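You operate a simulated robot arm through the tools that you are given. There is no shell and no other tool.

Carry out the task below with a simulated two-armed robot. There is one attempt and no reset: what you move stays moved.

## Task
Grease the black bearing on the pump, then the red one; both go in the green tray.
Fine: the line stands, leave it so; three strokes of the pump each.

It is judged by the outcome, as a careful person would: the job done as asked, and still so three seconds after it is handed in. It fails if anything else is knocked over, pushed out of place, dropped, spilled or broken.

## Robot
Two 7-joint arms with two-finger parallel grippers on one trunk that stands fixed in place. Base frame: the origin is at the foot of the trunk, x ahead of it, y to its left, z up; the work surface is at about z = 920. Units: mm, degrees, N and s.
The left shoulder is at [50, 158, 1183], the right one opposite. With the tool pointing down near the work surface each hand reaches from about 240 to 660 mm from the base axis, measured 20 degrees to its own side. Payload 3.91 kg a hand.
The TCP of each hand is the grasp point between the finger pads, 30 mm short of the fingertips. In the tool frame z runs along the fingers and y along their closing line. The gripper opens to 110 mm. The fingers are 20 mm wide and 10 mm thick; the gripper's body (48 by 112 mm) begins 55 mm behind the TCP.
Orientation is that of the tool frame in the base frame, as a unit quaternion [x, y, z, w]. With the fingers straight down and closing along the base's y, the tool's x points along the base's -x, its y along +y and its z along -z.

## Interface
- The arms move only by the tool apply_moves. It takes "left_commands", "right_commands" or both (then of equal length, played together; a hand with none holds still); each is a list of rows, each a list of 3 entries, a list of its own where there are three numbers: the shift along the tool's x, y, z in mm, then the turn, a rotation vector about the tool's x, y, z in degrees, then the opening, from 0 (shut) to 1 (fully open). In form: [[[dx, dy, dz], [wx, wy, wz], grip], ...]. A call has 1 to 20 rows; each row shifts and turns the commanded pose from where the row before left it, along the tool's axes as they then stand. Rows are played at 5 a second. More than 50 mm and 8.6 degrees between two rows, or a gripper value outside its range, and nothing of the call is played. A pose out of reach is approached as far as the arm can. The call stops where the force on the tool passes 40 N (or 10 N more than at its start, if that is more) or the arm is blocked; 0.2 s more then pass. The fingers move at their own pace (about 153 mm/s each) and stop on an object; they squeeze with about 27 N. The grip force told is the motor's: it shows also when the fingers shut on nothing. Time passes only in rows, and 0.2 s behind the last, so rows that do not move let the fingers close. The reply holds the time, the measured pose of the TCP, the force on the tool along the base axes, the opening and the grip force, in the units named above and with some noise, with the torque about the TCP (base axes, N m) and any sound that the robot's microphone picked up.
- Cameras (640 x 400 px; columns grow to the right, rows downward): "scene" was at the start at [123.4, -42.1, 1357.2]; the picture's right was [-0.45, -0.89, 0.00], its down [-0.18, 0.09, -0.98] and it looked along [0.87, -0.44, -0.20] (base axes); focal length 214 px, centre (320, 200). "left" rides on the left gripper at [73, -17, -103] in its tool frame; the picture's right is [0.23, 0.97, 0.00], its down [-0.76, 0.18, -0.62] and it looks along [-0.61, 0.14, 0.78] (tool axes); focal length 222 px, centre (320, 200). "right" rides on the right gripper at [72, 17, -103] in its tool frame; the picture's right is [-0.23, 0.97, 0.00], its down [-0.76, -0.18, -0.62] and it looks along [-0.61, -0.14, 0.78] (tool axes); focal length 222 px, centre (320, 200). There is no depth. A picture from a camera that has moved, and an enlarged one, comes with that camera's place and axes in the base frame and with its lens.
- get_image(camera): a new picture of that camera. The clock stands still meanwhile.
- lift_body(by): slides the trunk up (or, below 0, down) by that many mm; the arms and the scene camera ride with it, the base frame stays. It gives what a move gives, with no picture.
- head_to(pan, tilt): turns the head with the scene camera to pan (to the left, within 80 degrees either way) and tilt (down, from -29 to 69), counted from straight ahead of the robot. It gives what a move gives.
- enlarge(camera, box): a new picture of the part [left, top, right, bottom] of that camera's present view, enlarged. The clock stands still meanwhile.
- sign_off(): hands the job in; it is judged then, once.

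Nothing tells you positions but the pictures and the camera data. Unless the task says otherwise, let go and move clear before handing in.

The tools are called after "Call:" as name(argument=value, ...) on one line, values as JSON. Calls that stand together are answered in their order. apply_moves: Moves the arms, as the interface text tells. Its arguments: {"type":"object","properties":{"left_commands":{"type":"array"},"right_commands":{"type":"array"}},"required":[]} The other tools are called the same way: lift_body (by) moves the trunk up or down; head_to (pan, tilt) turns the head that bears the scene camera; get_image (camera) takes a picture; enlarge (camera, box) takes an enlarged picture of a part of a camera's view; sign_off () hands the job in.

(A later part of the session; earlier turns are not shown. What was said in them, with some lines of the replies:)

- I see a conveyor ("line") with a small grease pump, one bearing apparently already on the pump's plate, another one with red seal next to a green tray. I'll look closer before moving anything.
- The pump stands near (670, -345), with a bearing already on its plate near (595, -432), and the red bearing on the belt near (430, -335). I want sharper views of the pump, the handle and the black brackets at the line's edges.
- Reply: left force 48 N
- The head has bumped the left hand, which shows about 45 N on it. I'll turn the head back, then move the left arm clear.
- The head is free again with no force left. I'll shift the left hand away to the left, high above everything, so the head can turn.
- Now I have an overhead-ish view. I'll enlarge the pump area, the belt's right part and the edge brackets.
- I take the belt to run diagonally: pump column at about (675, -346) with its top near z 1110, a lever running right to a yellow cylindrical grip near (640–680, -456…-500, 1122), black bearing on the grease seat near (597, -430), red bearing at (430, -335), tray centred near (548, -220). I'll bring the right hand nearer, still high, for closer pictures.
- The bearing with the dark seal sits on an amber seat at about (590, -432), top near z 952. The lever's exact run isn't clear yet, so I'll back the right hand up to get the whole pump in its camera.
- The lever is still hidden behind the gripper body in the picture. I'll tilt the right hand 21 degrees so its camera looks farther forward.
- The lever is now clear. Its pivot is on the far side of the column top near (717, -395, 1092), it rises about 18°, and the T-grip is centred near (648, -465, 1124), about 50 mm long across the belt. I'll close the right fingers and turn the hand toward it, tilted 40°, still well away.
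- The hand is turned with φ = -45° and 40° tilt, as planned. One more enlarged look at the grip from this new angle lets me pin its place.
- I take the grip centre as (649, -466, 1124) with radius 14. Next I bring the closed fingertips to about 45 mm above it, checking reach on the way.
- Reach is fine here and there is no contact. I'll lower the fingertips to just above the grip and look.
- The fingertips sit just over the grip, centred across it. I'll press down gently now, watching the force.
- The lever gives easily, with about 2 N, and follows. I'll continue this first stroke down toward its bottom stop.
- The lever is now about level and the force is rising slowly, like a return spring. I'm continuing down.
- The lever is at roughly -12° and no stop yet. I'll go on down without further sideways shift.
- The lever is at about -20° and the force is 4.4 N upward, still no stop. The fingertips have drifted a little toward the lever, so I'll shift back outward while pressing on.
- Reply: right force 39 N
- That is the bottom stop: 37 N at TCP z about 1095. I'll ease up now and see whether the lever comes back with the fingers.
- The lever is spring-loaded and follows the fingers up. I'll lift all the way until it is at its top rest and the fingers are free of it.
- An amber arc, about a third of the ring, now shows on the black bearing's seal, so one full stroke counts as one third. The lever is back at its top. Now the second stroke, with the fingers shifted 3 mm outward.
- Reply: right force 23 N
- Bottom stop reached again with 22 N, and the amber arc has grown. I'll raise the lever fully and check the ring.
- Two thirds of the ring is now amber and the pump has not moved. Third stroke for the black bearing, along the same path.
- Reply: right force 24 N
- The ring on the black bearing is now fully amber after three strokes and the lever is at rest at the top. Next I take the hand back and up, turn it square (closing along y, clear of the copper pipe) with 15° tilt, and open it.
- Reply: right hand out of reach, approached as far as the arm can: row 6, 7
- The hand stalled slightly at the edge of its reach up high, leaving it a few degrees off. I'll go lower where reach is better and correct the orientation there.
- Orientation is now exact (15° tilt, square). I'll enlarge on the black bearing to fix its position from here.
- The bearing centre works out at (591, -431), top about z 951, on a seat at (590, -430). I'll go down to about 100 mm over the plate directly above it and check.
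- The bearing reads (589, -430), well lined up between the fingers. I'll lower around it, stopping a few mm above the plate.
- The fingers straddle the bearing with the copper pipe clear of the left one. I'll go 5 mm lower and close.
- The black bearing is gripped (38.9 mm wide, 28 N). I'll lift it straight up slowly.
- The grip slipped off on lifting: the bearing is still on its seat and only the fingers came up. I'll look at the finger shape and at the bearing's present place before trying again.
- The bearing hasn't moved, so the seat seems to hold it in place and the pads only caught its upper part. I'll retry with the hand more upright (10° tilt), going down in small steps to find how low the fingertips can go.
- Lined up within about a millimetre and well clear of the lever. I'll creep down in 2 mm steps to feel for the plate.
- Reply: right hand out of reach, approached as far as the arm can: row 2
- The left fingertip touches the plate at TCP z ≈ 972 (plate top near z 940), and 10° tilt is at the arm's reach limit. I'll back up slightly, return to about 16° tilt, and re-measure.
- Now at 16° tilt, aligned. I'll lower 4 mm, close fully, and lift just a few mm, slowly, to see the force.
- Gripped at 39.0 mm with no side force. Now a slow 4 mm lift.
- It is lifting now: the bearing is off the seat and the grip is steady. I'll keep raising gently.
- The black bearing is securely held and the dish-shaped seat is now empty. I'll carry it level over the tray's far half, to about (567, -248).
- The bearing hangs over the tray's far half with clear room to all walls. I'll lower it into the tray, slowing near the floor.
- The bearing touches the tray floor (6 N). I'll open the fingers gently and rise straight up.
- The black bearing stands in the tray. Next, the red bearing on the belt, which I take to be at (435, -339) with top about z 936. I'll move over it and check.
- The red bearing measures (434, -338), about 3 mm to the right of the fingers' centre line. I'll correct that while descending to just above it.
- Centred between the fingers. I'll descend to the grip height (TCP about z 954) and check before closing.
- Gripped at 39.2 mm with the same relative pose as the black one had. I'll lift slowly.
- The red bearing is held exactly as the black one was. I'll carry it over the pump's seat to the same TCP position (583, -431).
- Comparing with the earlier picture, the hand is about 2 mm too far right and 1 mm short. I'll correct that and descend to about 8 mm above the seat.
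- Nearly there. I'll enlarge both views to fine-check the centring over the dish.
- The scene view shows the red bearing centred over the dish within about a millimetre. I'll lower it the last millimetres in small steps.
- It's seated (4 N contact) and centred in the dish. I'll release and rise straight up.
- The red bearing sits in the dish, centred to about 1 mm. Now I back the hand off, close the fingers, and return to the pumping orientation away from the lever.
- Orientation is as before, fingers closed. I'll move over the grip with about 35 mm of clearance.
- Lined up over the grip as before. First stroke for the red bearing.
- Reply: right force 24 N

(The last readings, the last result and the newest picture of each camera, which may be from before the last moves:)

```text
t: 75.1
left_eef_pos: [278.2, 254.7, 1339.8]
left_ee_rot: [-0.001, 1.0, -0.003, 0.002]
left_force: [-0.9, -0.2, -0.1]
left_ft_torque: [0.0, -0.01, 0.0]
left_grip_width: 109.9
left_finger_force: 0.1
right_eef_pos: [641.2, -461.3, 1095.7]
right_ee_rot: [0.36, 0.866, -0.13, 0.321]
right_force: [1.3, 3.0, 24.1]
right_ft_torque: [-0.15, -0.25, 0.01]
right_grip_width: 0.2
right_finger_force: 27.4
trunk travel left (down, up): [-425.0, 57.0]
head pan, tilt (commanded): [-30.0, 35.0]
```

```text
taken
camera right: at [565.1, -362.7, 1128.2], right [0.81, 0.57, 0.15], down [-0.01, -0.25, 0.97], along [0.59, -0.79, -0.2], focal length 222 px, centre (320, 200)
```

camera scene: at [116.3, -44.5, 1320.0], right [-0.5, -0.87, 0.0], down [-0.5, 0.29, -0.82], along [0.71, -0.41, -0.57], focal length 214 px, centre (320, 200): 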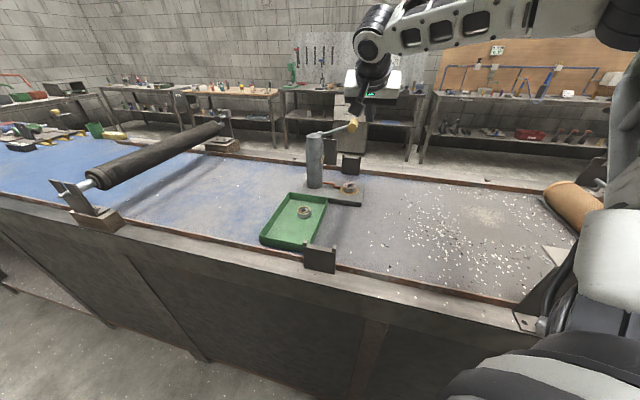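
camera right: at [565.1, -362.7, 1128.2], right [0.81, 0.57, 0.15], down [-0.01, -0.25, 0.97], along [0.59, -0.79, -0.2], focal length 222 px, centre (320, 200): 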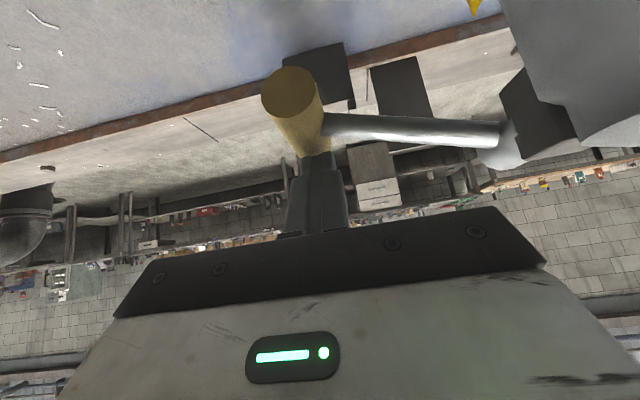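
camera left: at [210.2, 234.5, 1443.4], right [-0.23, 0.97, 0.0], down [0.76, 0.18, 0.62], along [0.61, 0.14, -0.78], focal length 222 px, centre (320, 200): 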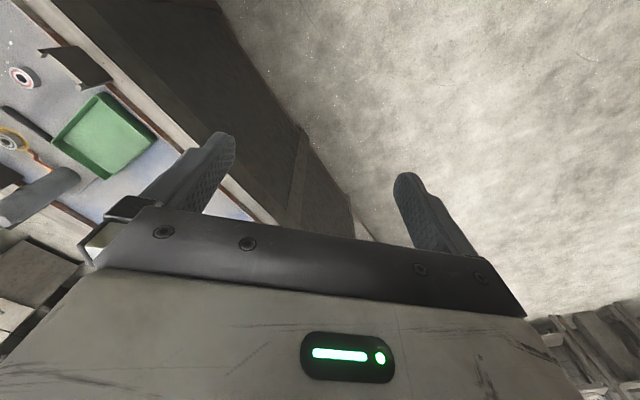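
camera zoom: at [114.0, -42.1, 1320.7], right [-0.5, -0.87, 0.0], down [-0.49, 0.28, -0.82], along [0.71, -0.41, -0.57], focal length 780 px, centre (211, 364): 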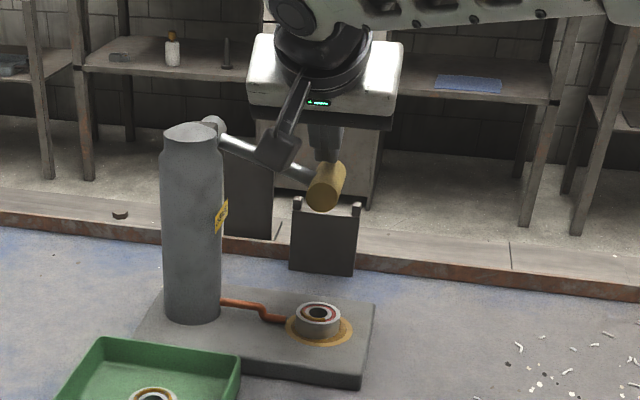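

Bottom stop reached (24 N). I'll raise fully and check the red bearing's ring.

Call:
apply_moves(right_commands=[[[-6.4, 0, -7.7], [0, 0, 0], 0], [[-6.4, 0, -7.7], [0, 0, 0], 0], [[-6.4, 0, -7.7], [0, 0, 0], 0], [[-6.4, 0, -7.7], [0, 0, 0], 0], [[-6.4, 0, -7.7], [0, 0, 0], 0], [[-6.4, 0, -7.7], [0, 0, 0], 0], [[-6.4, 0, -7.7], [0, 0, 0], 0], [[-6.4, 0, -7.7], [0, 0, 0], 0], [[-6.4, 0, -7.7], [0, 0, 0], 0], [[-7.8, 0, -9.3], [0, 0, 0], 0], [[0, 0, 0], [0, 0, 0], 0]])

Call:
enlarge(camera="scene", box=[320, 150, 380, 200])

Call:
enlarge(camera="scene", box=[300, 60, 400, 160])

```text
t: 77.5
left_eef_pos: [281.2, 252.0, 1339.0]
left_ee_rot: [-0.002, 1.0, -0.001, 0.001]
left_force: [0.7, -0.2, 0.1]
left_ft_torque: [-0.03, 0.01, 0.03]
left_grip_width: 110.0
left_finger_force: 0.1
right_eef_pos: [638.7, -460.4, 1192.0]
right_ee_rot: [0.36, 0.868, -0.131, 0.316]
right_force: [-0.3, -0.3, -0.5]
right_ft_torque: [-0.01, -0.02, 0.01]
right_grip_width: 0.0
right_finger_force: 27.4
trunk travel left (down, up): [-425.0, 57.0]
head pan, tilt (commanded): [-30.0, 35.0]
```

```text
8.00 times, centred on (350, 175) of scene
camera zoom: at [116.4, -44.4, 1319.9], right [-0.5, -0.87, 0.0], down [-0.5, 0.29, -0.82], along [0.71, -0.41, -0.57], focal length 1716 px, centre (80, 400)
```

zoom: 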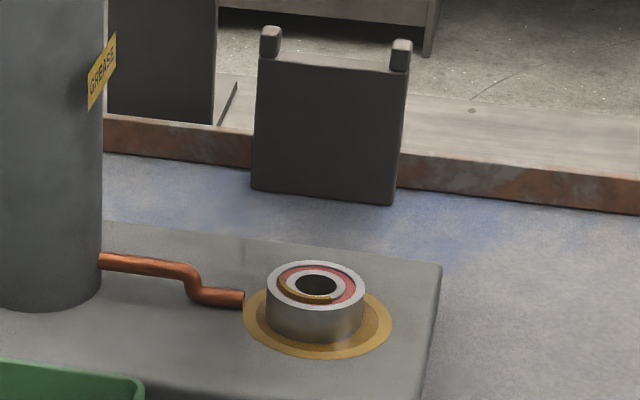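

```text
4.00 times, centred on (350, 110) of scene
camera zoom: at [116.4, -44.4, 1319.9], right [-0.5, -0.87, 0.0], down [-0.5, 0.29, -0.82], along [0.71, -0.41, -0.57], focal length 858 px, centre (200, 560)
```

zoom: 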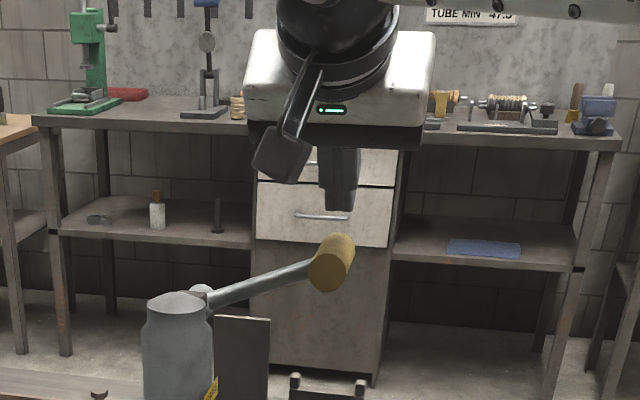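

One third of the red bearing's ring is amber: the first stroke counted. Second stroke now.

Call:
apply_moves(right_commands=[[[6.4, 0, 7.7], [0, 0, 0], 0], [[6.4, 0, 7.7], [0, 0, 0], 0], [[6.4, 0, 7.7], [0, 0, 0], 0], [[6.4, 0, 7.7], [0, 0, 0], 0], [[6.4, 0, 7.7], [0, 0, 0], 0], [[6.4, 0, 7.7], [0, 0, 0], 0], [[6.4, 0, 7.7], [0, 0, 0], 0], [[6.4, 0, 7.7], [0, 0, 0], 0], [[6.4, 0, 7.7], [0, 0, 0], 0], [[5.2, 0, 6.2], [0, 0, 0], 0], [[2.6, 0, 3.1], [0, 0, 0], 0]])

Call:
enlarge(camera="scene", box=[300, 100, 400, 210])

```text
t: 79.9
left_eef_pos: [279.0, 254.1, 1340.3]
left_ee_rot: [0.0, 1.0, -0.001, 0.002]
left_force: [0.3, 0.2, -0.4]
left_ft_torque: [0.03, 0.0, -0.02]
left_grip_width: 110.0
left_finger_force: 0.1
right_eef_pos: [639.3, -460.3, 1096.4]
right_ee_rot: [0.36, 0.867, -0.131, 0.32]
right_force: [-1.7, 2.4, 21.4]
right_ft_torque: [-0.14, -0.11, 0.3]
right_grip_width: 0.0
right_finger_force: 27.2
trunk travel left (down, up): [-425.0, 57.0]
head pan, tilt (commanded): [-30.0, 35.0]
```

```text
3.64 times, centred on (350, 155) of scene
camera zoom: at [113.8, -42.4, 1320.7], right [-0.5, -0.87, 0.0], down [-0.49, 0.29, -0.82], along [0.71, -0.41, -0.57], focal length 780 px, centre (211, 364)
```

zoom: 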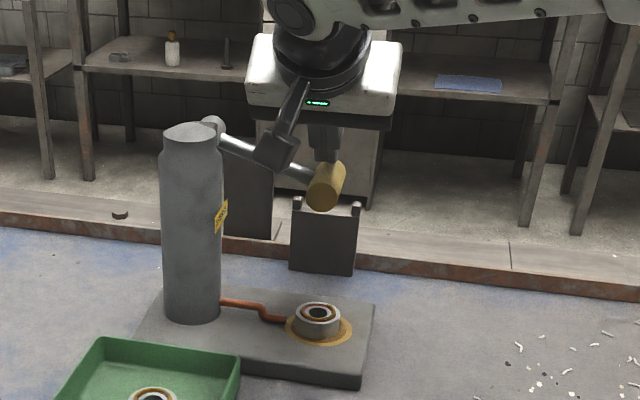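

At the bottom stop again. I'll raise it fully and check.

Call:
apply_moves(right_commands=[[[-6.4, 0, -7.7], [0, 0, 0], 0], [[-6.4, 0, -7.7], [0, 0, 0], 0], [[-6.4, 0, -7.7], [0, 0, 0], 0], [[-6.4, 0, -7.7], [0, 0, 0], 0], [[-6.4, 0, -7.7], [0, 0, 0], 0], [[-6.4, 0, -7.7], [0, 0, 0], 0], [[-6.4, 0, -7.7], [0, 0, 0], 0], [[-6.4, 0, -7.7], [0, 0, 0], 0], [[-6.4, 0, -7.7], [0, 0, 0], 0], [[-7.8, 0, -9.3], [0, 0, 0], 0], [[0, 0, 0], [0, 0, 0], 0]])

Call:
enlarge(camera="scene", box=[320, 150, 380, 200])

Call:
enlarge(camera="scene", box=[300, 60, 400, 160])

```text
t: 82.3
left_eef_pos: [281.4, 251.6, 1340.8]
left_ee_rot: [-0.001, 1.0, -0.001, 0.001]
left_force: [0.6, -0.7, 0.5]
left_ft_torque: [-0.01, 0.01, 0.0]
left_grip_width: 110.0
left_finger_force: 0.1
right_eef_pos: [639.0, -463.6, 1193.5]
right_ee_rot: [0.36, 0.868, -0.131, 0.316]
right_force: [0.2, -0.9, 0.2]
right_ft_torque: [0.03, 0.01, 0.0]
right_grip_width: 0.0
right_finger_force: 26.9
trunk travel left (down, up): [-425.0, 57.0]
head pan, tilt (commanded): [-30.0, 35.0]
```

```text
8.00 times, centred on (350, 175) of scene
camera zoom: at [116.4, -44.4, 1319.9], right [-0.5, -0.87, 0.0], down [-0.5, 0.29, -0.82], along [0.71, -0.41, -0.57], focal length 1716 px, centre (80, 400)
```

zoom: 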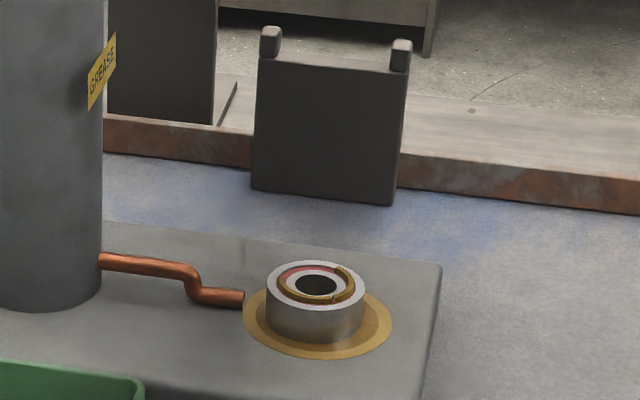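

```text
4.00 times, centred on (350, 110) of scene
camera zoom: at [116.4, -44.4, 1319.9], right [-0.5, -0.87, 0.0], down [-0.5, 0.29, -0.82], along [0.71, -0.41, -0.57], focal length 858 px, centre (200, 560)
```

zoom: 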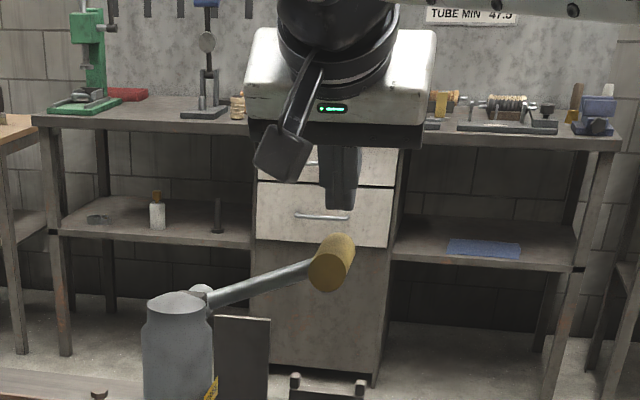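

Two thirds filled. Third and last stroke for the red bearing.

Call:
apply_moves(right_commands=[[[6.4, 0, 7.7], [0, 0, 0], 0], [[6.4, 0, 7.7], [0, 0, 0], 0], [[6.4, 0, 7.7], [0, 0, 0], 0], [[6.4, 0, 7.7], [0, 0, 0], 0], [[6.4, 0, 7.7], [0, 0, 0], 0], [[6.4, 0, 7.7], [0, 0, 0], 0], [[6.4, 0, 7.7], [0, 0, 0], 0], [[6.4, 0, 7.7], [0, 0, 0], 0], [[6.4, 0, 7.7], [0, 0, 0], 0], [[5.2, 0, 6.2], [0, 0, 0], 0], [[2.9, 0, 3.5], [0, 0, 0], 0]])

Call:
enlarge(camera="scene", box=[300, 100, 400, 210])

```text
t: 84.7
left_eef_pos: [278.7, 254.0, 1340.9]
left_ee_rot: [-0.001, 1.0, -0.001, 0.002]
left_force: [-0.4, 0.1, 0.8]
left_ft_torque: [0.0, -0.02, -0.02]
left_grip_width: 109.7
left_finger_force: 0.1
right_eef_pos: [639.1, -460.6, 1097.0]
right_ee_rot: [0.36, 0.865, -0.131, 0.323]
right_force: [5.9, -2.5, 25.8]
right_ft_torque: [-0.28, -0.41, 0.05]
right_grip_width: 0.0
right_finger_force: 26.9
trunk travel left (down, up): [-425.0, 57.0]
head pan, tilt (commanded): [-30.0, 35.0]
```

```text
3.64 times, centred on (350, 155) of scene
camera zoom: at [114.2, -42.5, 1320.7], right [-0.5, -0.87, 0.0], down [-0.49, 0.29, -0.82], along [0.71, -0.41, -0.57], focal length 780 px, centre (211, 364)
```

zoom: 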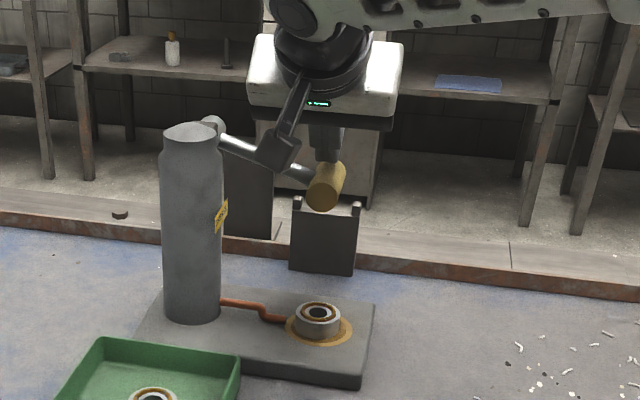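

Call:
apply_moves(right_commands=[[[-6.4, 0, -7.7], [0, 0, 0], 0], [[-6.4, 0, -7.7], [0, 0, 0], 0], [[-6.4, 0, -7.7], [0, 0, 0], 0], [[-6.4, 0, -7.7], [0, 0, 0], 0], [[-6.4, 0, -7.7], [0, 0, 0], 0], [[-6.4, 0, -7.7], [0, 0, 0], 0], [[-6.4, 0, -7.7], [0, 0, 0], 0], [[-6.4, 0, -7.7], [0, 0, 0], 0], [[-6.4, 0, -7.7], [0, 0, 0], 0], [[-7.8, 0, -9.3], [0, 0, 0], 0], [[0, 0, 0], [0, 0, 0], 0]])

Call:
enlarge(camera="scene", box=[320, 150, 380, 200])

Call:
enlarge(camera="scene", box=[300, 60, 400, 160])

```text
t: 87.1
left_eef_pos: [280.2, 251.6, 1339.2]
left_ee_rot: [-0.001, 1.0, -0.002, 0.0]
left_force: [-0.2, -0.9, -0.2]
left_ft_torque: [0.03, -0.02, -0.02]
left_grip_width: 110.0
left_finger_force: 0.0
right_eef_pos: [640.0, -461.4, 1193.3]
right_ee_rot: [0.361, 0.868, -0.131, 0.316]
right_force: [0.1, -0.4, 0.0]
right_ft_torque: [-0.01, -0.04, 0.0]
right_grip_width: 0.1
right_finger_force: 26.7
trunk travel left (down, up): [-425.0, 57.0]
head pan, tilt (commanded): [-30.0, 35.0]
```

```text
8.00 times, centred on (350, 175) of scene
camera zoom: at [116.4, -44.4, 1319.9], right [-0.5, -0.87, 0.0], down [-0.5, 0.29, -0.82], along [0.71, -0.41, -0.57], focal length 1716 px, centre (80, 400)
```

zoom: 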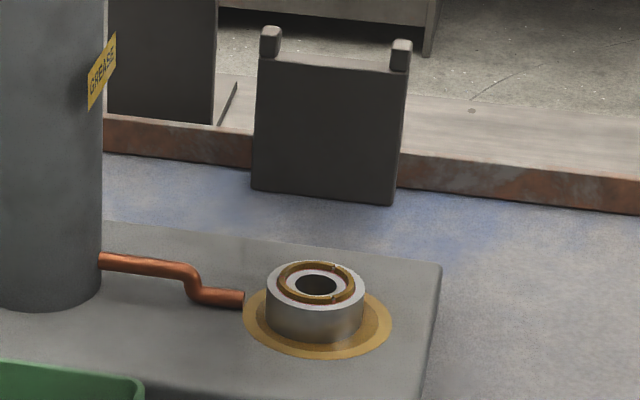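

```text
4.00 times, centred on (350, 110) of scene
camera zoom: at [116.4, -44.4, 1319.9], right [-0.5, -0.87, 0.0], down [-0.5, 0.29, -0.82], along [0.71, -0.41, -0.57], focal length 858 px, centre (200, 560)
```

zoom: 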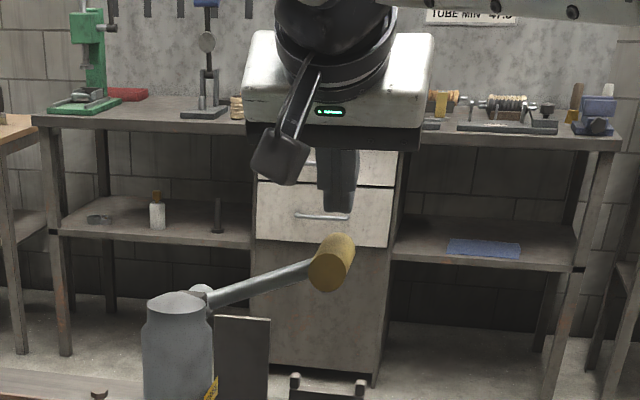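

Red bearing's ring is fully amber after three strokes; the lever is back up. I'll retrace the path to the pick-up orientation and open the fingers.

Call:
apply_moves(right_commands=[[[23.9, -16.4, -20.1], [0, 0, 0], 0], [[23.9, -16.4, -20.1], [0, 0, 0], 0], [[23.9, -16.4, -20.1], [0, 0, 0], 0], [[0, 0, 0], [-4.82, 0, -5.745], 0], [[0, 0, 0], [-4.82, 0, -5.745], 0], [[0, 0, 0], [-4.82, 0, -5.745], 0], [[0, 0, 0], [-4.82, 0, -5.745], 0], [[0, 0, 0], [-4.82, 0, -5.745], 0], [[0, 0, 0], [-4.82, 0, -5.745], 0], [[0, 0, 0], [0, 8, 0], 0.3], [[0, 0, 0], [0, 8, 0], 0.52], [[0, 0, 0], [0, 8, 0], 0.52], [[5.8, 0, 34.7], [0, 0, 0], 0.52], [[5.8, 0, 34.7], [0, 0, 0], 0.52], [[5.8, 0, 34.7], [0, 0, 0], 0.52], [[0, 0, 0], [0, 0, 0], 0.52]])

Call:
get_image(camera="right")

Call:
get_image(camera="scene")

```text
t: 90.5
left_eef_pos: [281.4, 251.0, 1340.0]
left_ee_rot: [-0.001, 1.0, -0.001, 0.001]
left_force: [0.7, -0.5, -0.6]
left_ft_torque: [-0.03, 0.02, -0.01]
left_grip_width: 109.6
left_finger_force: 0.1
right_eef_pos: [550.5, -430.9, 1088.5]
right_ee_rot: [0.001, 0.99, 0.0, 0.14]
right_force: [-0.1, 0.7, 0.7]
right_ft_torque: [0.01, 0.0, 0.0]
right_grip_width: 57.1
right_finger_force: 0.1
trunk travel left (down, up): [-425.0, 57.0]
head pan, tilt (commanded): [-30.0, 35.0]
```

```text
taken
camera right: at [452.3, -413.1, 1167.2], right [0.22, 0.97, 0.06], down [0.56, -0.18, 0.81], along [0.8, -0.14, -0.58], focal length 222 px, centre (320, 200)
```

right: 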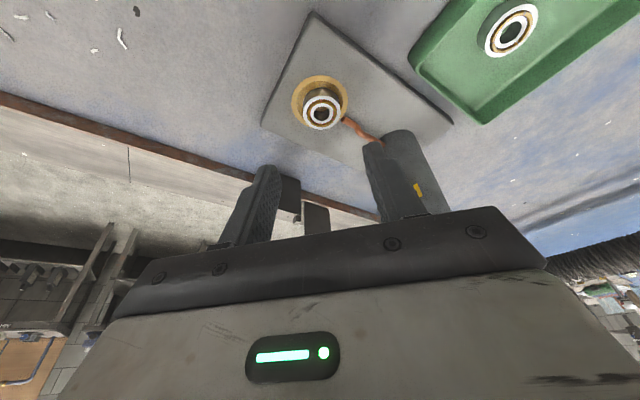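

```text
taken
camera scene: at [116.2, -44.1, 1320.0], right [-0.5, -0.87, 0.0], down [-0.5, 0.29, -0.82], along [0.71, -0.41, -0.57], focal length 214 px, centre (320, 200)
```

scene: 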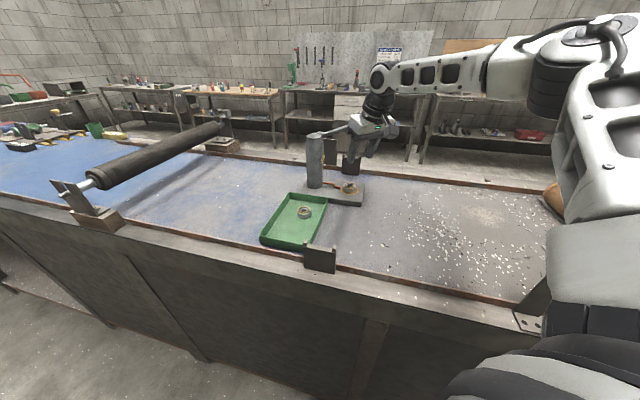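

The hand is back at the pick-up orientation. I'll move down above the red bearing and compare with the picture from when I released it.

Call:
apply_moves(right_commands=[[[-9.1, 0, 29.7], [0, 0, 0], 0.52], [[-9.1, 0, 29.7], [0, 0, 0], 0.52], [[0, 0, 0], [0, 0, 0], 0.52]])

Call:
enlarge(camera="right", box=[250, 50, 390, 160])

```text
t: 91.3
left_eef_pos: [281.3, 252.2, 1339.9]
left_ee_rot: [-0.001, 1.0, -0.001, 0.001]
left_force: [-0.4, -0.4, -0.3]
left_ft_torque: [-0.03, -0.03, 0.03]
left_grip_width: 110.0
left_finger_force: 0.0
right_eef_pos: [583.5, -429.5, 1034.0]
right_ee_rot: [0.001, 0.99, 0.0, 0.139]
right_force: [0.5, -0.4, 0.5]
right_ft_torque: [-0.01, 0.02, 0.03]
right_grip_width: 57.3
right_finger_force: 0.1
trunk travel left (down, up): [-425.0, 57.0]
head pan, tilt (commanded): [-30.0, 35.0]
```

```text
3.64 times, centred on (320, 105) of right
camera zoom: at [485.2, -412.4, 1115.0], right [0.22, 0.97, 0.06], down [0.56, -0.18, 0.81], along [0.8, -0.14, -0.58], focal length 808 px, centre (320, 546)
```

zoom: 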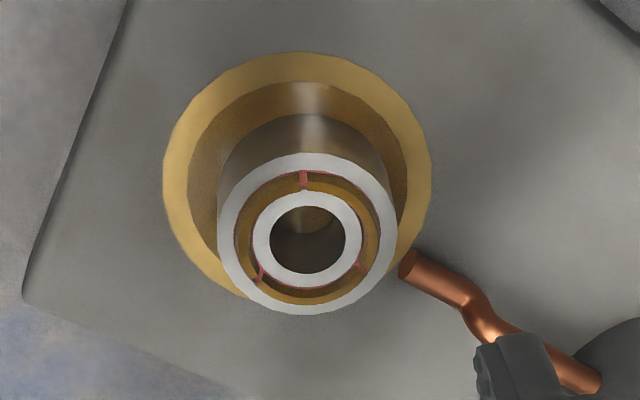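

The view matches the release pose to within 1 mm. I'll descend around the bearing.

Call:
apply_moves(right_commands=[[[3.85, 0.2, 13.45], [0, 0, 0], 0.52], [[3.85, 0.2, 13.45], [0, 0, 0], 0.52], [[3.85, 0.2, 13.45], [0, 0, 0], 0.52], [[3.85, 0.2, 13.45], [0, 0, 0], 0.52], [[0, 0, 0], [0, 0, 0], 0.52]])

Call:
get_image(camera="right")

Call:
enlarge(camera="scene", box=[320, 150, 380, 200])

```text
t: 92.5
left_eef_pos: [281.7, 251.5, 1339.9]
left_ee_rot: [-0.001, 1.0, -0.001, 0.001]
left_force: [-1.3, 0.7, 0.3]
left_ft_torque: [0.0, 0.0, -0.01]
left_grip_width: 110.1
left_finger_force: 0.1
right_eef_pos: [586.4, -429.4, 977.2]
right_ee_rot: [0.001, 0.99, 0.0, 0.138]
right_force: [0.1, 0.9, 0.2]
right_ft_torque: [0.01, 0.02, -0.02]
right_grip_width: 57.1
right_finger_force: 0.0
trunk travel left (down, up): [-425.0, 57.0]
head pan, tilt (commanded): [-30.0, 35.0]
```

```text
taken
camera right: at [486.9, -412.3, 1057.6], right [0.22, 0.97, 0.06], down [0.56, -0.18, 0.81], along [0.8, -0.14, -0.58], focal length 222 px, centre (320, 200)
```

right: 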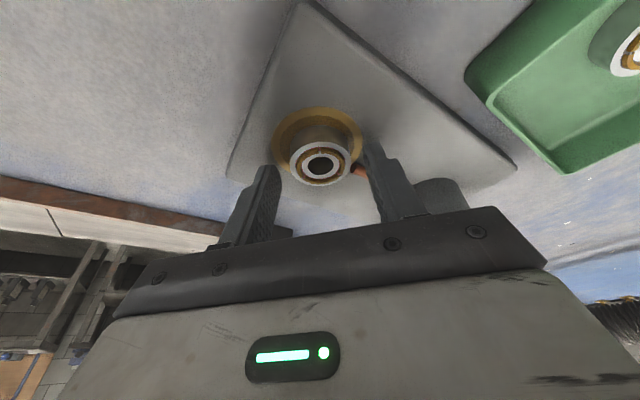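

```text
8.00 times, centred on (350, 175) of scene
camera zoom: at [116.3, -44.3, 1320.0], right [-0.5, -0.87, 0.0], down [-0.5, 0.29, -0.82], along [0.71, -0.41, -0.57], focal length 1716 px, centre (80, 400)
```

zoom: 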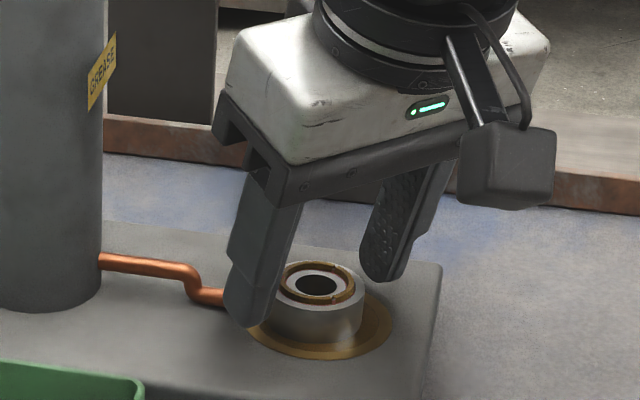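

Call:
apply_moves(right_commands=[[[0.8, 0.3, 2.9], [0, 0, 0], 0.52], [[0.3, 0, 0.9], [0, 0, 0], 0.52], [[0, 0, 0], [0, 0, 0], 0.42], [[0, 0, 0], [0, 0, 0], 0], [[0, 0, 0], [0, 0, 0], 0], [[0, 0, 0], [0, 0, 0], 0]])

Call:
get_image(camera="right")

Call:
enlarge(camera="scene", box=[320, 150, 380, 200])

```text
t: 93.9
left_eef_pos: [282.5, 251.4, 1339.1]
left_ee_rot: [-0.001, 1.0, 0.0, 0.001]
left_force: [-0.2, 0.0, -0.5]
left_ft_torque: [-0.01, 0.03, 0.0]
left_grip_width: 110.1
left_finger_force: 0.0
right_eef_pos: [585.2, -430.0, 974.1]
right_ee_rot: [0.001, 0.99, -0.001, 0.139]
right_force: [0.1, -0.9, -0.6]
right_ft_torque: [0.02, -0.02, -0.01]
right_grip_width: 38.7
right_finger_force: 26.9
trunk travel left (down, up): [-425.0, 57.0]
head pan, tilt (commanded): [-30.0, 35.0]
```

```text
taken
camera right: at [486.7, -411.4, 1054.0], right [0.22, 0.97, 0.06], down [0.56, -0.18, 0.81], along [0.8, -0.14, -0.58], focal length 222 px, centre (320, 200)
```

right: 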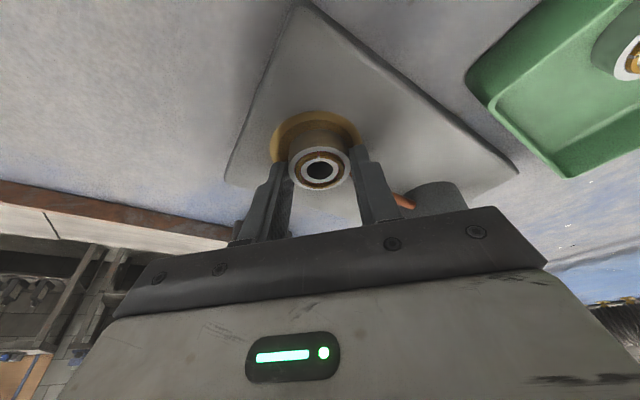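

```text
8.00 times, centred on (350, 175) of scene
camera zoom: at [116.4, -44.3, 1320.0], right [-0.5, -0.87, 0.0], down [-0.5, 0.29, -0.82], along [0.71, -0.41, -0.57], focal length 1716 px, centre (80, 400)
```

zoom: 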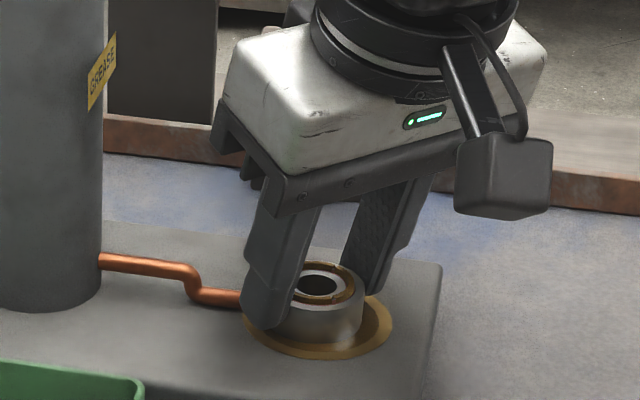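

The red bearing is gripped (38.7 mm, no side force). I'll lift slowly, as before.

Call:
apply_moves(right_commands=[[[-0.3, 0, -1], [0, 0, 0], 0], [[-0.3, 0, -1], [0, 0, 0], 0], [[-0.5, 0, -1.9], [0, 0, 0], 0], [[-0.8, 0, -2.9], [0, 0, 0], 0], [[-1.1, 0, -3.8], [0, 0, 0], 0], [[-1.4, 0, -4.8], [0, 0, 0], 0], [[-1.4, 0, -4.8], [0, 0, 0], 0], [[-1.4, 0, -4.8], [0, 0, 0], 0], [[-1.4, 0, -4.8], [0, 0, 0], 0], [[-1.4, 0, -4.8], [0, 0, 0], 0], [[-1.4, 0, -4.8], [0, 0, 0], 0], [[-1.4, 0, -4.8], [0, 0, 0], 0], [[-1.4, 0, -4.8], [0, 0, 0], 0], [[-1.4, 0, -4.8], [0, 0, 0], 0], [[-0.8, 0, -2.9], [0, 0, 0], 0]])

Call:
get_image(camera="right")

Call:
enlarge(camera="scene", box=[230, 120, 400, 270])

```text
t: 97.1
left_eef_pos: [282.0, 252.0, 1339.3]
left_ee_rot: [-0.001, 1.0, 0.0, 0.001]
left_force: [-0.5, -0.1, -0.8]
left_ft_torque: [-0.01, 0.03, 0.02]
left_grip_width: 110.0
left_finger_force: 0.0
right_eef_pos: [583.4, -428.4, 1032.4]
right_ee_rot: [0.001, 0.99, -0.002, 0.138]
right_force: [0.3, -0.4, -0.6]
right_ft_torque: [-0.01, 0.01, -0.01]
right_grip_width: 38.4
right_finger_force: 26.8
trunk travel left (down, up): [-425.0, 57.0]
head pan, tilt (commanded): [-30.0, 35.0]
```

```text
taken
camera right: at [485.7, -411.6, 1113.6], right [0.22, 0.97, 0.06], down [0.56, -0.18, 0.81], along [0.8, -0.14, -0.59], focal length 222 px, centre (320, 200)
```

right: 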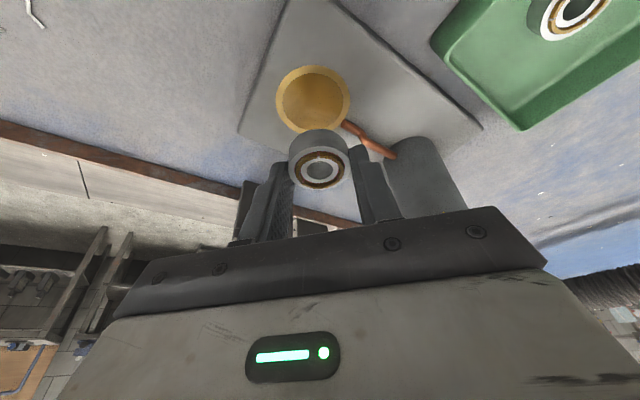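

```text
2.67 times, centred on (315, 195) of scene
camera zoom: at [116.4, -44.4, 1319.9], right [-0.5, -0.87, 0.0], down [-0.5, 0.29, -0.82], along [0.71, -0.41, -0.57], focal length 572 px, centre (333, 213)
```

zoom: 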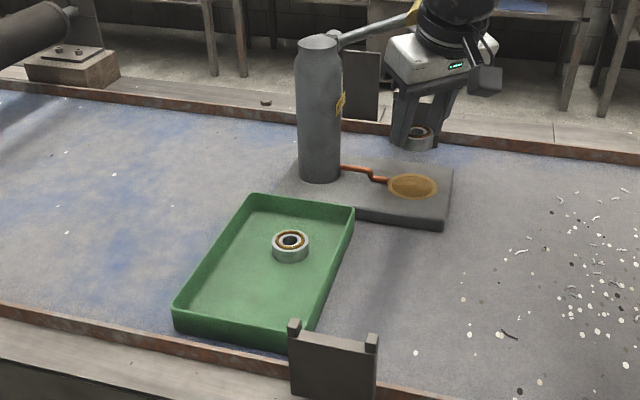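

Red bearing is up and steady. I'll carry it to the tray's nearer part, about (532, -196): clear of the black bearing, of the walls, and keeping the hand's camera away from the near bracket.

Call:
apply_moves(right_commands=[[[2.7, 11.7, -1.0], [0, 0, 0], 0], [[4.4, 18.6, -1.7], [0, 0, 0], 0], [[6.0, 25.6, -2.3], [0, 0, 0], 0], [[7.1, 30.3, -2.7], [0, 0, 0], 0], [[7.1, 30.3, -2.7], [0, 0, 0], 0], [[7.1, 30.3, -2.7], [0, 0, 0], 0], [[7.1, 30.3, -2.7], [0, 0, 0], 0], [[6.0, 25.6, -2.3], [0, 0, 0], 0], [[4.4, 18.6, -1.7], [0, 0, 0], 0], [[2.7, 11.7, -1.0], [0, 0, 0], 0], [[0, 0, 0], [0, 0, 0], 0]])

Call:
get_image(camera="right")

Call:
enlarge(camera="scene", box=[230, 120, 400, 290])

```text
t: 99.5
left_eef_pos: [281.4, 251.2, 1339.4]
left_ee_rot: [0.0, 1.0, -0.001, 0.001]
left_force: [0.2, 0.0, 0.3]
left_ft_torque: [0.03, -0.01, 0.02]
left_grip_width: 109.8
left_finger_force: 0.1
right_eef_pos: [523.8, -195.6, 1038.1]
right_ee_rot: [0.001, 0.99, 0.001, 0.139]
right_force: [1.2, 0.2, -0.6]
right_ft_torque: [-0.02, 0.04, 0.02]
right_grip_width: 38.9
right_finger_force: 26.7
trunk travel left (down, up): [-425.0, 57.0]
head pan, tilt (commanded): [-30.0, 35.0]
```

```text
taken
camera right: at [426.8, -178.1, 1118.4], right [0.22, 0.97, 0.06], down [0.56, -0.18, 0.81], along [0.8, -0.14, -0.59], focal length 222 px, centre (320, 200)
```

right: 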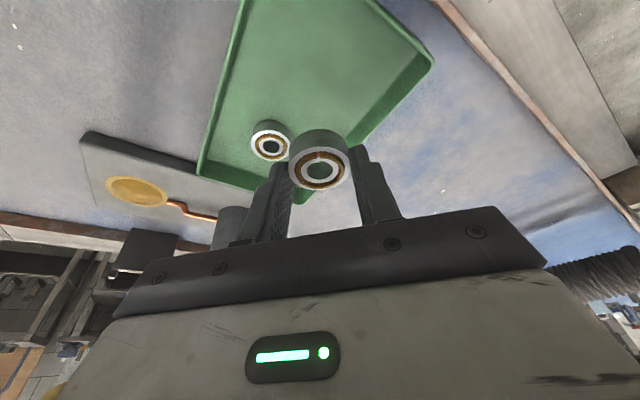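

```text
2.35 times, centred on (315, 205) of scene
camera zoom: at [116.4, -44.4, 1319.9], right [-0.5, -0.87, 0.0], down [-0.5, 0.29, -0.82], along [0.71, -0.41, -0.57], focal length 505 px, centre (332, 188)
```

zoom: 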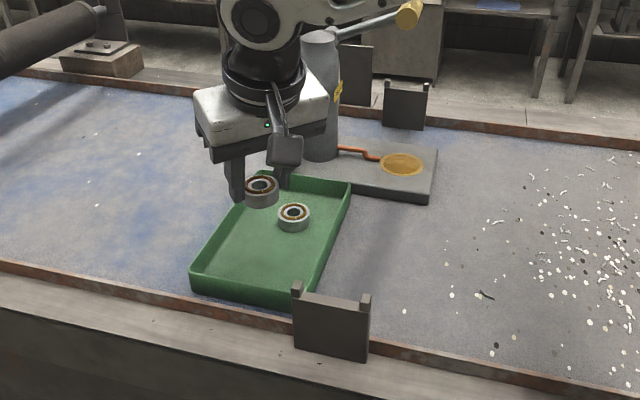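

Position checks out against the tray's walls. I'll lower it in.

Call:
apply_moves(right_commands=[[[2.8, 0, 9.6], [0, 0, 0], 0], [[4.1, 0, 14.4], [0, 0, 0], 0], [[4.1, 0, 14.4], [0, 0, 0], 0], [[4.1, 0, 14.4], [0, 0, 0], 0], [[2.8, 0, 9.6], [0, 0, 0], 0], [[1.4, 0, 4.8], [0, 0, 0], 0], [[0, 0, 0], [0, 0, 0], 0]])

Call:
enlarge(camera="scene", box=[250, 140, 370, 270])

Call:
get_image(camera="right")

```text
t: 101.1
left_eef_pos: [282.8, 251.2, 1339.9]
left_ee_rot: [-0.002, 1.0, -0.001, 0.0]
left_force: [0.1, -0.6, -0.2]
left_ft_torque: [-0.01, -0.06, 0.01]
left_grip_width: 110.1
left_finger_force: 0.0
right_eef_pos: [526.6, -197.1, 970.6]
right_ee_rot: [0.0, 0.99, 0.0, 0.139]
right_force: [-0.3, -0.3, -0.5]
right_ft_torque: [-0.03, -0.03, 0.01]
right_grip_width: 38.9
right_finger_force: 27.1
trunk travel left (down, up): [-425.0, 57.0]
head pan, tilt (commanded): [-30.0, 35.0]
```

```text
3.08 times, centred on (310, 205) of scene
camera zoom: at [116.4, -44.4, 1319.9], right [-0.5, -0.87, 0.0], down [-0.5, 0.29, -0.82], along [0.71, -0.41, -0.57], focal length 660 px, centre (351, 185)
```

zoom: 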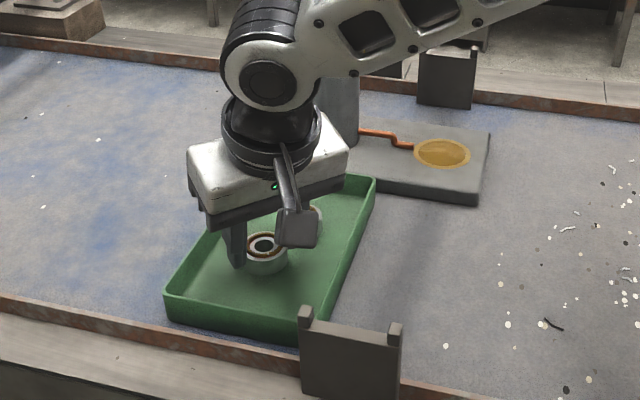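

```text
taken
camera right: at [427.8, -179.6, 1049.2], right [0.22, 0.97, 0.06], down [0.56, -0.18, 0.81], along [0.8, -0.14, -0.58], focal length 222 px, centre (320, 200)
```

right: 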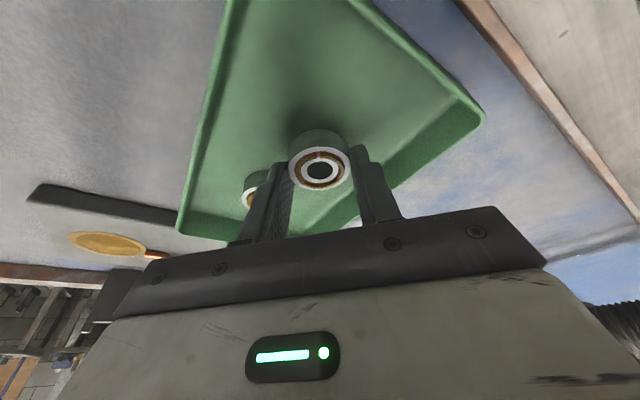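

Call:
apply_moves(right_commands=[[[1.1, 0, 3.8], [0, 0, 0], 0], [[0.8, 0, 2.9], [0, 0, 0], 0], [[0.4, 0, 1.4], [0, 0, 0], 0], [[0, 0, 0], [0, 0, 0], 0]])

Call:
enlarge(camera="scene", box=[270, 170, 340, 240])

```text
t: 102.1
left_eef_pos: [282.4, 251.9, 1338.9]
left_ee_rot: [-0.001, 1.0, -0.001, 0.002]
left_force: [0.0, 0.4, 0.3]
left_ft_torque: [-0.03, 0.0, -0.01]
left_grip_width: 109.9
left_finger_force: 0.0
right_eef_pos: [526.0, -196.9, 960.1]
right_ee_rot: [0.0, 0.99, 0.0, 0.138]
right_force: [-0.4, -0.8, 0.0]
right_ft_torque: [-0.04, 0.0, -0.05]
right_grip_width: 39.1
right_finger_force: 27.0
trunk travel left (down, up): [-425.0, 57.0]
head pan, tilt (commanded): [-30.0, 35.0]
```

```text
5.71 times, centred on (305, 205) of scene
camera zoom: at [116.4, -44.4, 1319.9], right [-0.5, -0.87, 0.0], down [-0.5, 0.29, -0.82], along [0.71, -0.41, -0.57], focal length 1226 px, centre (406, 171)
```

zoom: 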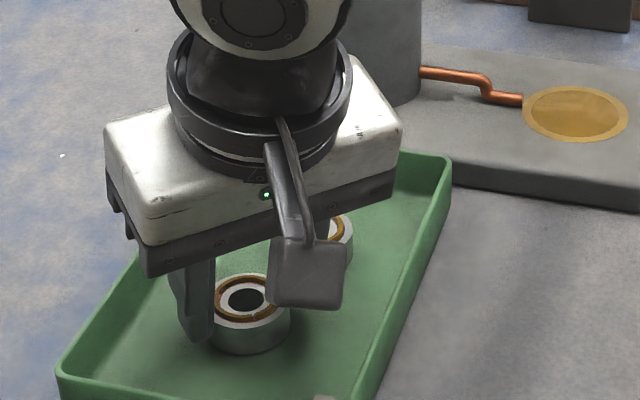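

Call:
apply_moves(right_commands=[[[0.3, 0, 1.0], [0, 0, 0], 0], [[0.3, 0, 1.0], [0, 0, 0], 0], [[0.3, 0, 1.0], [0, 0, 0], 0], [[0, 0, 0], [0, 0, 0], 0]])

```text
t: 103.1
left_eef_pos: [280.9, 251.8, 1340.5]
left_ee_rot: [0.0, 1.0, 0.0, 0.001]
left_force: [0.5, 0.0, 0.0]
left_ft_torque: [0.02, 0.0, 0.01]
left_grip_width: 110.1
left_finger_force: 0.0
right_eef_pos: [525.6, -196.3, 958.9]
right_ee_rot: [0.001, 0.99, -0.001, 0.139]
right_force: [-0.2, -0.5, 0.0]
right_ft_torque: [0.05, -0.02, 0.01]
right_grip_width: 38.9
right_finger_force: 27.2
trunk travel left (down, up): [-425.0, 57.0]
head pan, tilt (commanded): [-30.0, 35.0]
```

Call:
apply_moves(right_commands=[[[0.3, 0, 1.0], [0, 0, 0], 0], [[0.3, 0, 1.0], [0, 0, 0], 0], [[0, 0, 0], [0, 0, 0], 0]])

```text
t: 103.9
left_eef_pos: [279.8, 252.5, 1340.8]
left_ee_rot: [-0.001, 1.0, 0.0, 0.002]
left_force: [0.3, 0.0, -0.2]
left_ft_torque: [-0.03, -0.01, -0.04]
left_grip_width: 110.0
left_finger_force: 0.0
right_eef_pos: [526.0, -195.8, 959.2]
right_ee_rot: [0.002, 0.99, -0.001, 0.142]
right_force: [-2.7, -3.1, 16.5]
right_ft_torque: [-0.15, 0.29, -0.03]
right_grip_width: 39.0
right_finger_force: 27.1
trunk travel left (down, up): [-425.0, 57.0]
head pan, tilt (commanded): [-30.0, 35.0]
```

The bearing has firm floor contact (16 N). I'll ease off a touch, open just enough, and rise clear.

Call:
apply_moves(right_commands=[[[-0.3, 0, -1.0], [0, 0, 0], 0], [[0, 0, 0], [0, 0, 0], 0.38], [[0, 0, 0], [0, 0, 0], 0.43], [[0, 0, 0], [0, 0, 0], 0.43], [[-1.4, 0, -4.8], [0, 0, 0], 0.43], [[-2.8, 0, -9.6], [0, 0, 0], 0.43], [[-5.5, 0, -19.2], [0, 0, 0], 0.43], [[-8.3, 0, -28.8], [0, 0, 0], 0.43], [[-8.3, 0, -28.8], [0, 0, 0], 0.43]])

Call:
get_image(camera="right")

Call:
enlarge(camera="scene", box=[230, 120, 400, 290])

```text
t: 105.9
left_eef_pos: [281.1, 252.1, 1340.0]
left_ee_rot: [-0.001, 1.0, -0.001, 0.001]
left_force: [0.2, 0.0, 0.0]
left_ft_torque: [-0.01, -0.01, 0.0]
left_grip_width: 110.1
left_finger_force: 0.1
right_eef_pos: [524.9, -197.5, 1051.6]
right_ee_rot: [0.002, 0.99, 0.0, 0.139]
right_force: [0.0, -0.2, -1.4]
right_ft_torque: [0.01, 0.02, -0.01]
right_grip_width: 47.1
right_finger_force: 0.1
trunk travel left (down, up): [-425.0, 57.0]
head pan, tilt (commanded): [-30.0, 35.0]
```

```text
taken
camera right: at [427.4, -179.4, 1130.4], right [0.22, 0.97, 0.06], down [0.56, -0.18, 0.81], along [0.8, -0.14, -0.58], focal length 222 px, centre (320, 200)
```

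right: 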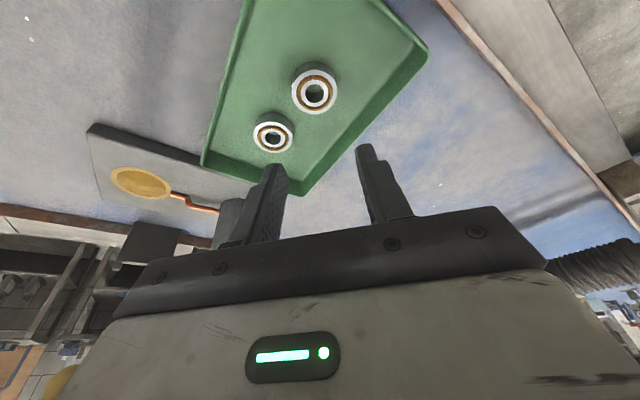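

```text
2.35 times, centred on (315, 205) of scene
camera zoom: at [116.1, -44.2, 1320.0], right [-0.5, -0.87, 0.0], down [-0.5, 0.29, -0.82], along [0.71, -0.41, -0.57], focal length 505 px, centre (332, 188)
```

zoom: 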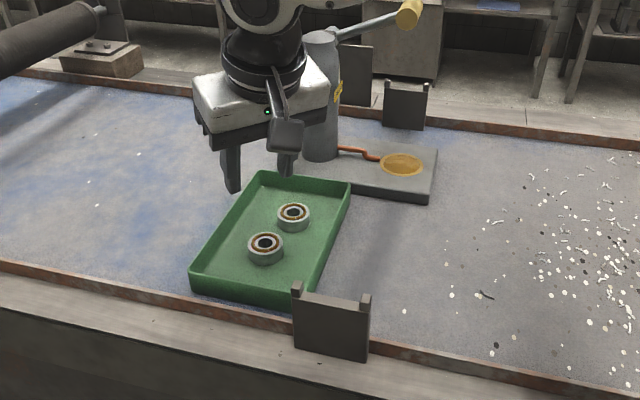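

Both bearings stand flat in the green tray. I'll withdraw the right hand up and away, then check everything once more.

Call:
apply_moves(right_commands=[[[-11, 0, -38.5], [0, 0, 0], 0.43], [[-11, 0, -38.5], [0, 0, 0], 0.43], [[-11, 0, -38.5], [0, 0, 0], 0.43], [[-11, 0, -38.5], [0, 0, 0], 0.43], [[28.8, -25, 8.3], [0, 0, 0], 0.43], [[28.8, -25, 8.3], [0, 0, 0], 0.43], [[28.8, -25, 8.3], [0, 0, 0], 0.43], [[28.8, -25, 8.3], [0, 0, 0], 0.43], [[0, 0, 0], [0, 0, 0], 0.43]])

Call:
get_image(camera="scene")

Call:
enlarge(camera="scene", box=[240, 110, 400, 280])

Call:
enlarge(camera="scene", box=[270, 190, 340, 250])

Call:
get_image(camera="right")

```text
t: 107.9
left_eef_pos: [281.5, 252.5, 1340.3]
left_ee_rot: [-0.001, 1.0, -0.001, 0.0]
left_force: [0.2, 0.3, -0.6]
left_ft_torque: [-0.03, 0.02, -0.01]
left_grip_width: 109.8
left_finger_force: 0.1
right_eef_pos: [427.5, -298.9, 1148.4]
right_ee_rot: [0.001, 0.99, -0.001, 0.139]
right_force: [0.5, 0.3, -0.1]
right_ft_torque: [-0.01, -0.02, 0.02]
right_grip_width: 47.3
right_finger_force: 0.1
trunk travel left (down, up): [-425.0, 57.0]
head pan, tilt (commanded): [-30.0, 35.0]
```

```text
taken
camera scene: at [116.6, -44.1, 1319.9], right [-0.5, -0.87, 0.0], down [-0.5, 0.29, -0.82], along [0.71, -0.41, -0.57], focal length 214 px, centre (320, 200)
```

scene: 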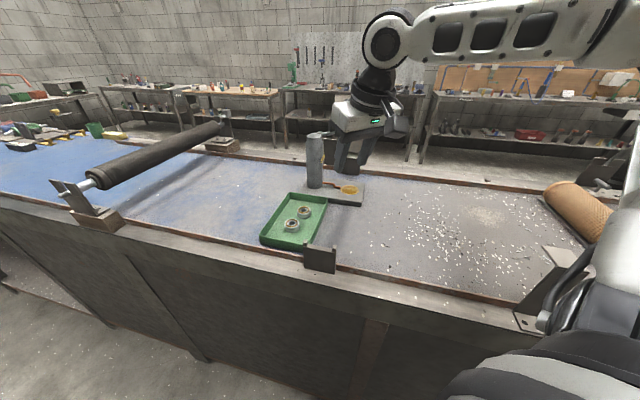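

```text
2.35 times, centred on (320, 195) of scene
camera zoom: at [116.6, -44.1, 1319.9], right [-0.5, -0.87, 0.0], down [-0.5, 0.29, -0.82], along [0.71, -0.41, -0.57], focal length 505 px, centre (320, 212)
```

zoom: 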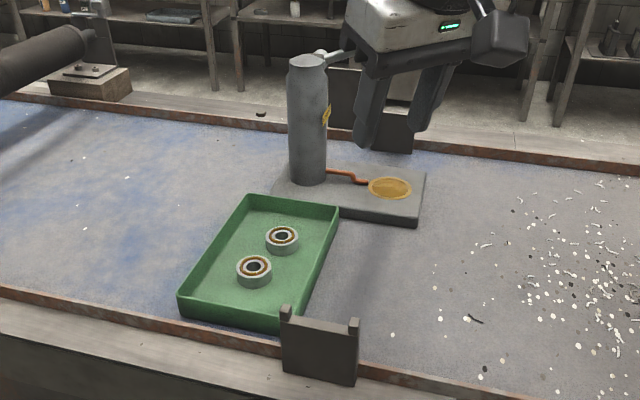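

```text
6.67 times, centred on (305, 220) of scene
camera zoom: at [116.6, -44.1, 1319.9], right [-0.5, -0.87, 0.0], down [-0.5, 0.29, -0.82], along [0.71, -0.41, -0.57], focal length 1430 px, centre (420, 67)
```

zoom: 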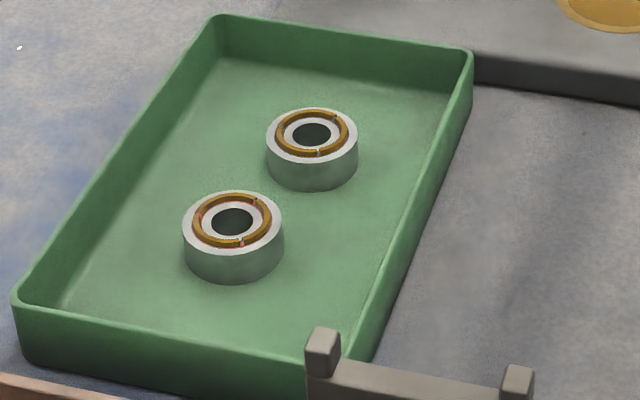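

```text
taken
camera right: at [328.8, -280.6, 1227.8], right [0.22, 0.97, 0.06], down [0.56, -0.18, 0.81], along [0.8, -0.14, -0.59], focal length 222 px, centre (320, 200)
```

right: 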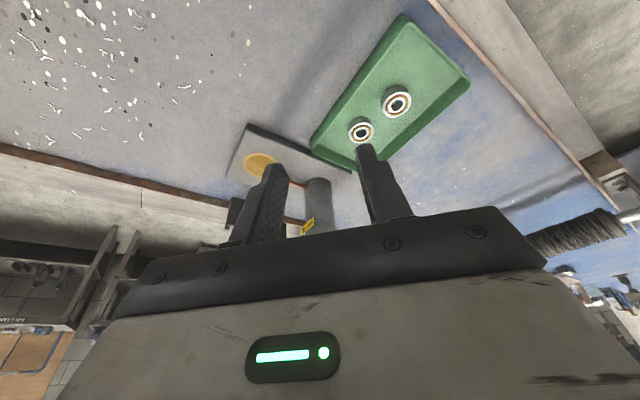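

Both bearings lie flat in the green tray with full grease rings. The pump, its lever, the brackets and the standing line are where they were, and both hands are empty and clear, so I'm handing in.

Call:
sign_off()

```text
The job is handed in.
```

Both bearings are greased and lying flat in the green tray. The black one got three full strokes of the pump first, then the red one got three. Each stroke went to the bottom stop and back to the top. The grease ring on each bearing filled by a third per stroke and was full after the third.

The line is still standing, and in the last pictures the pump, tray and brackets are where they were. Two small things happened on the way:

- **Head contact:** early on, the head bumped the left hand when I tilted it, so I moved that arm out of the way. Nothing was shifted.
- **Grip slip:** my first grip on the black bearing slipped off as I lifted. The bearing stayed in its seat, and the second grip held.
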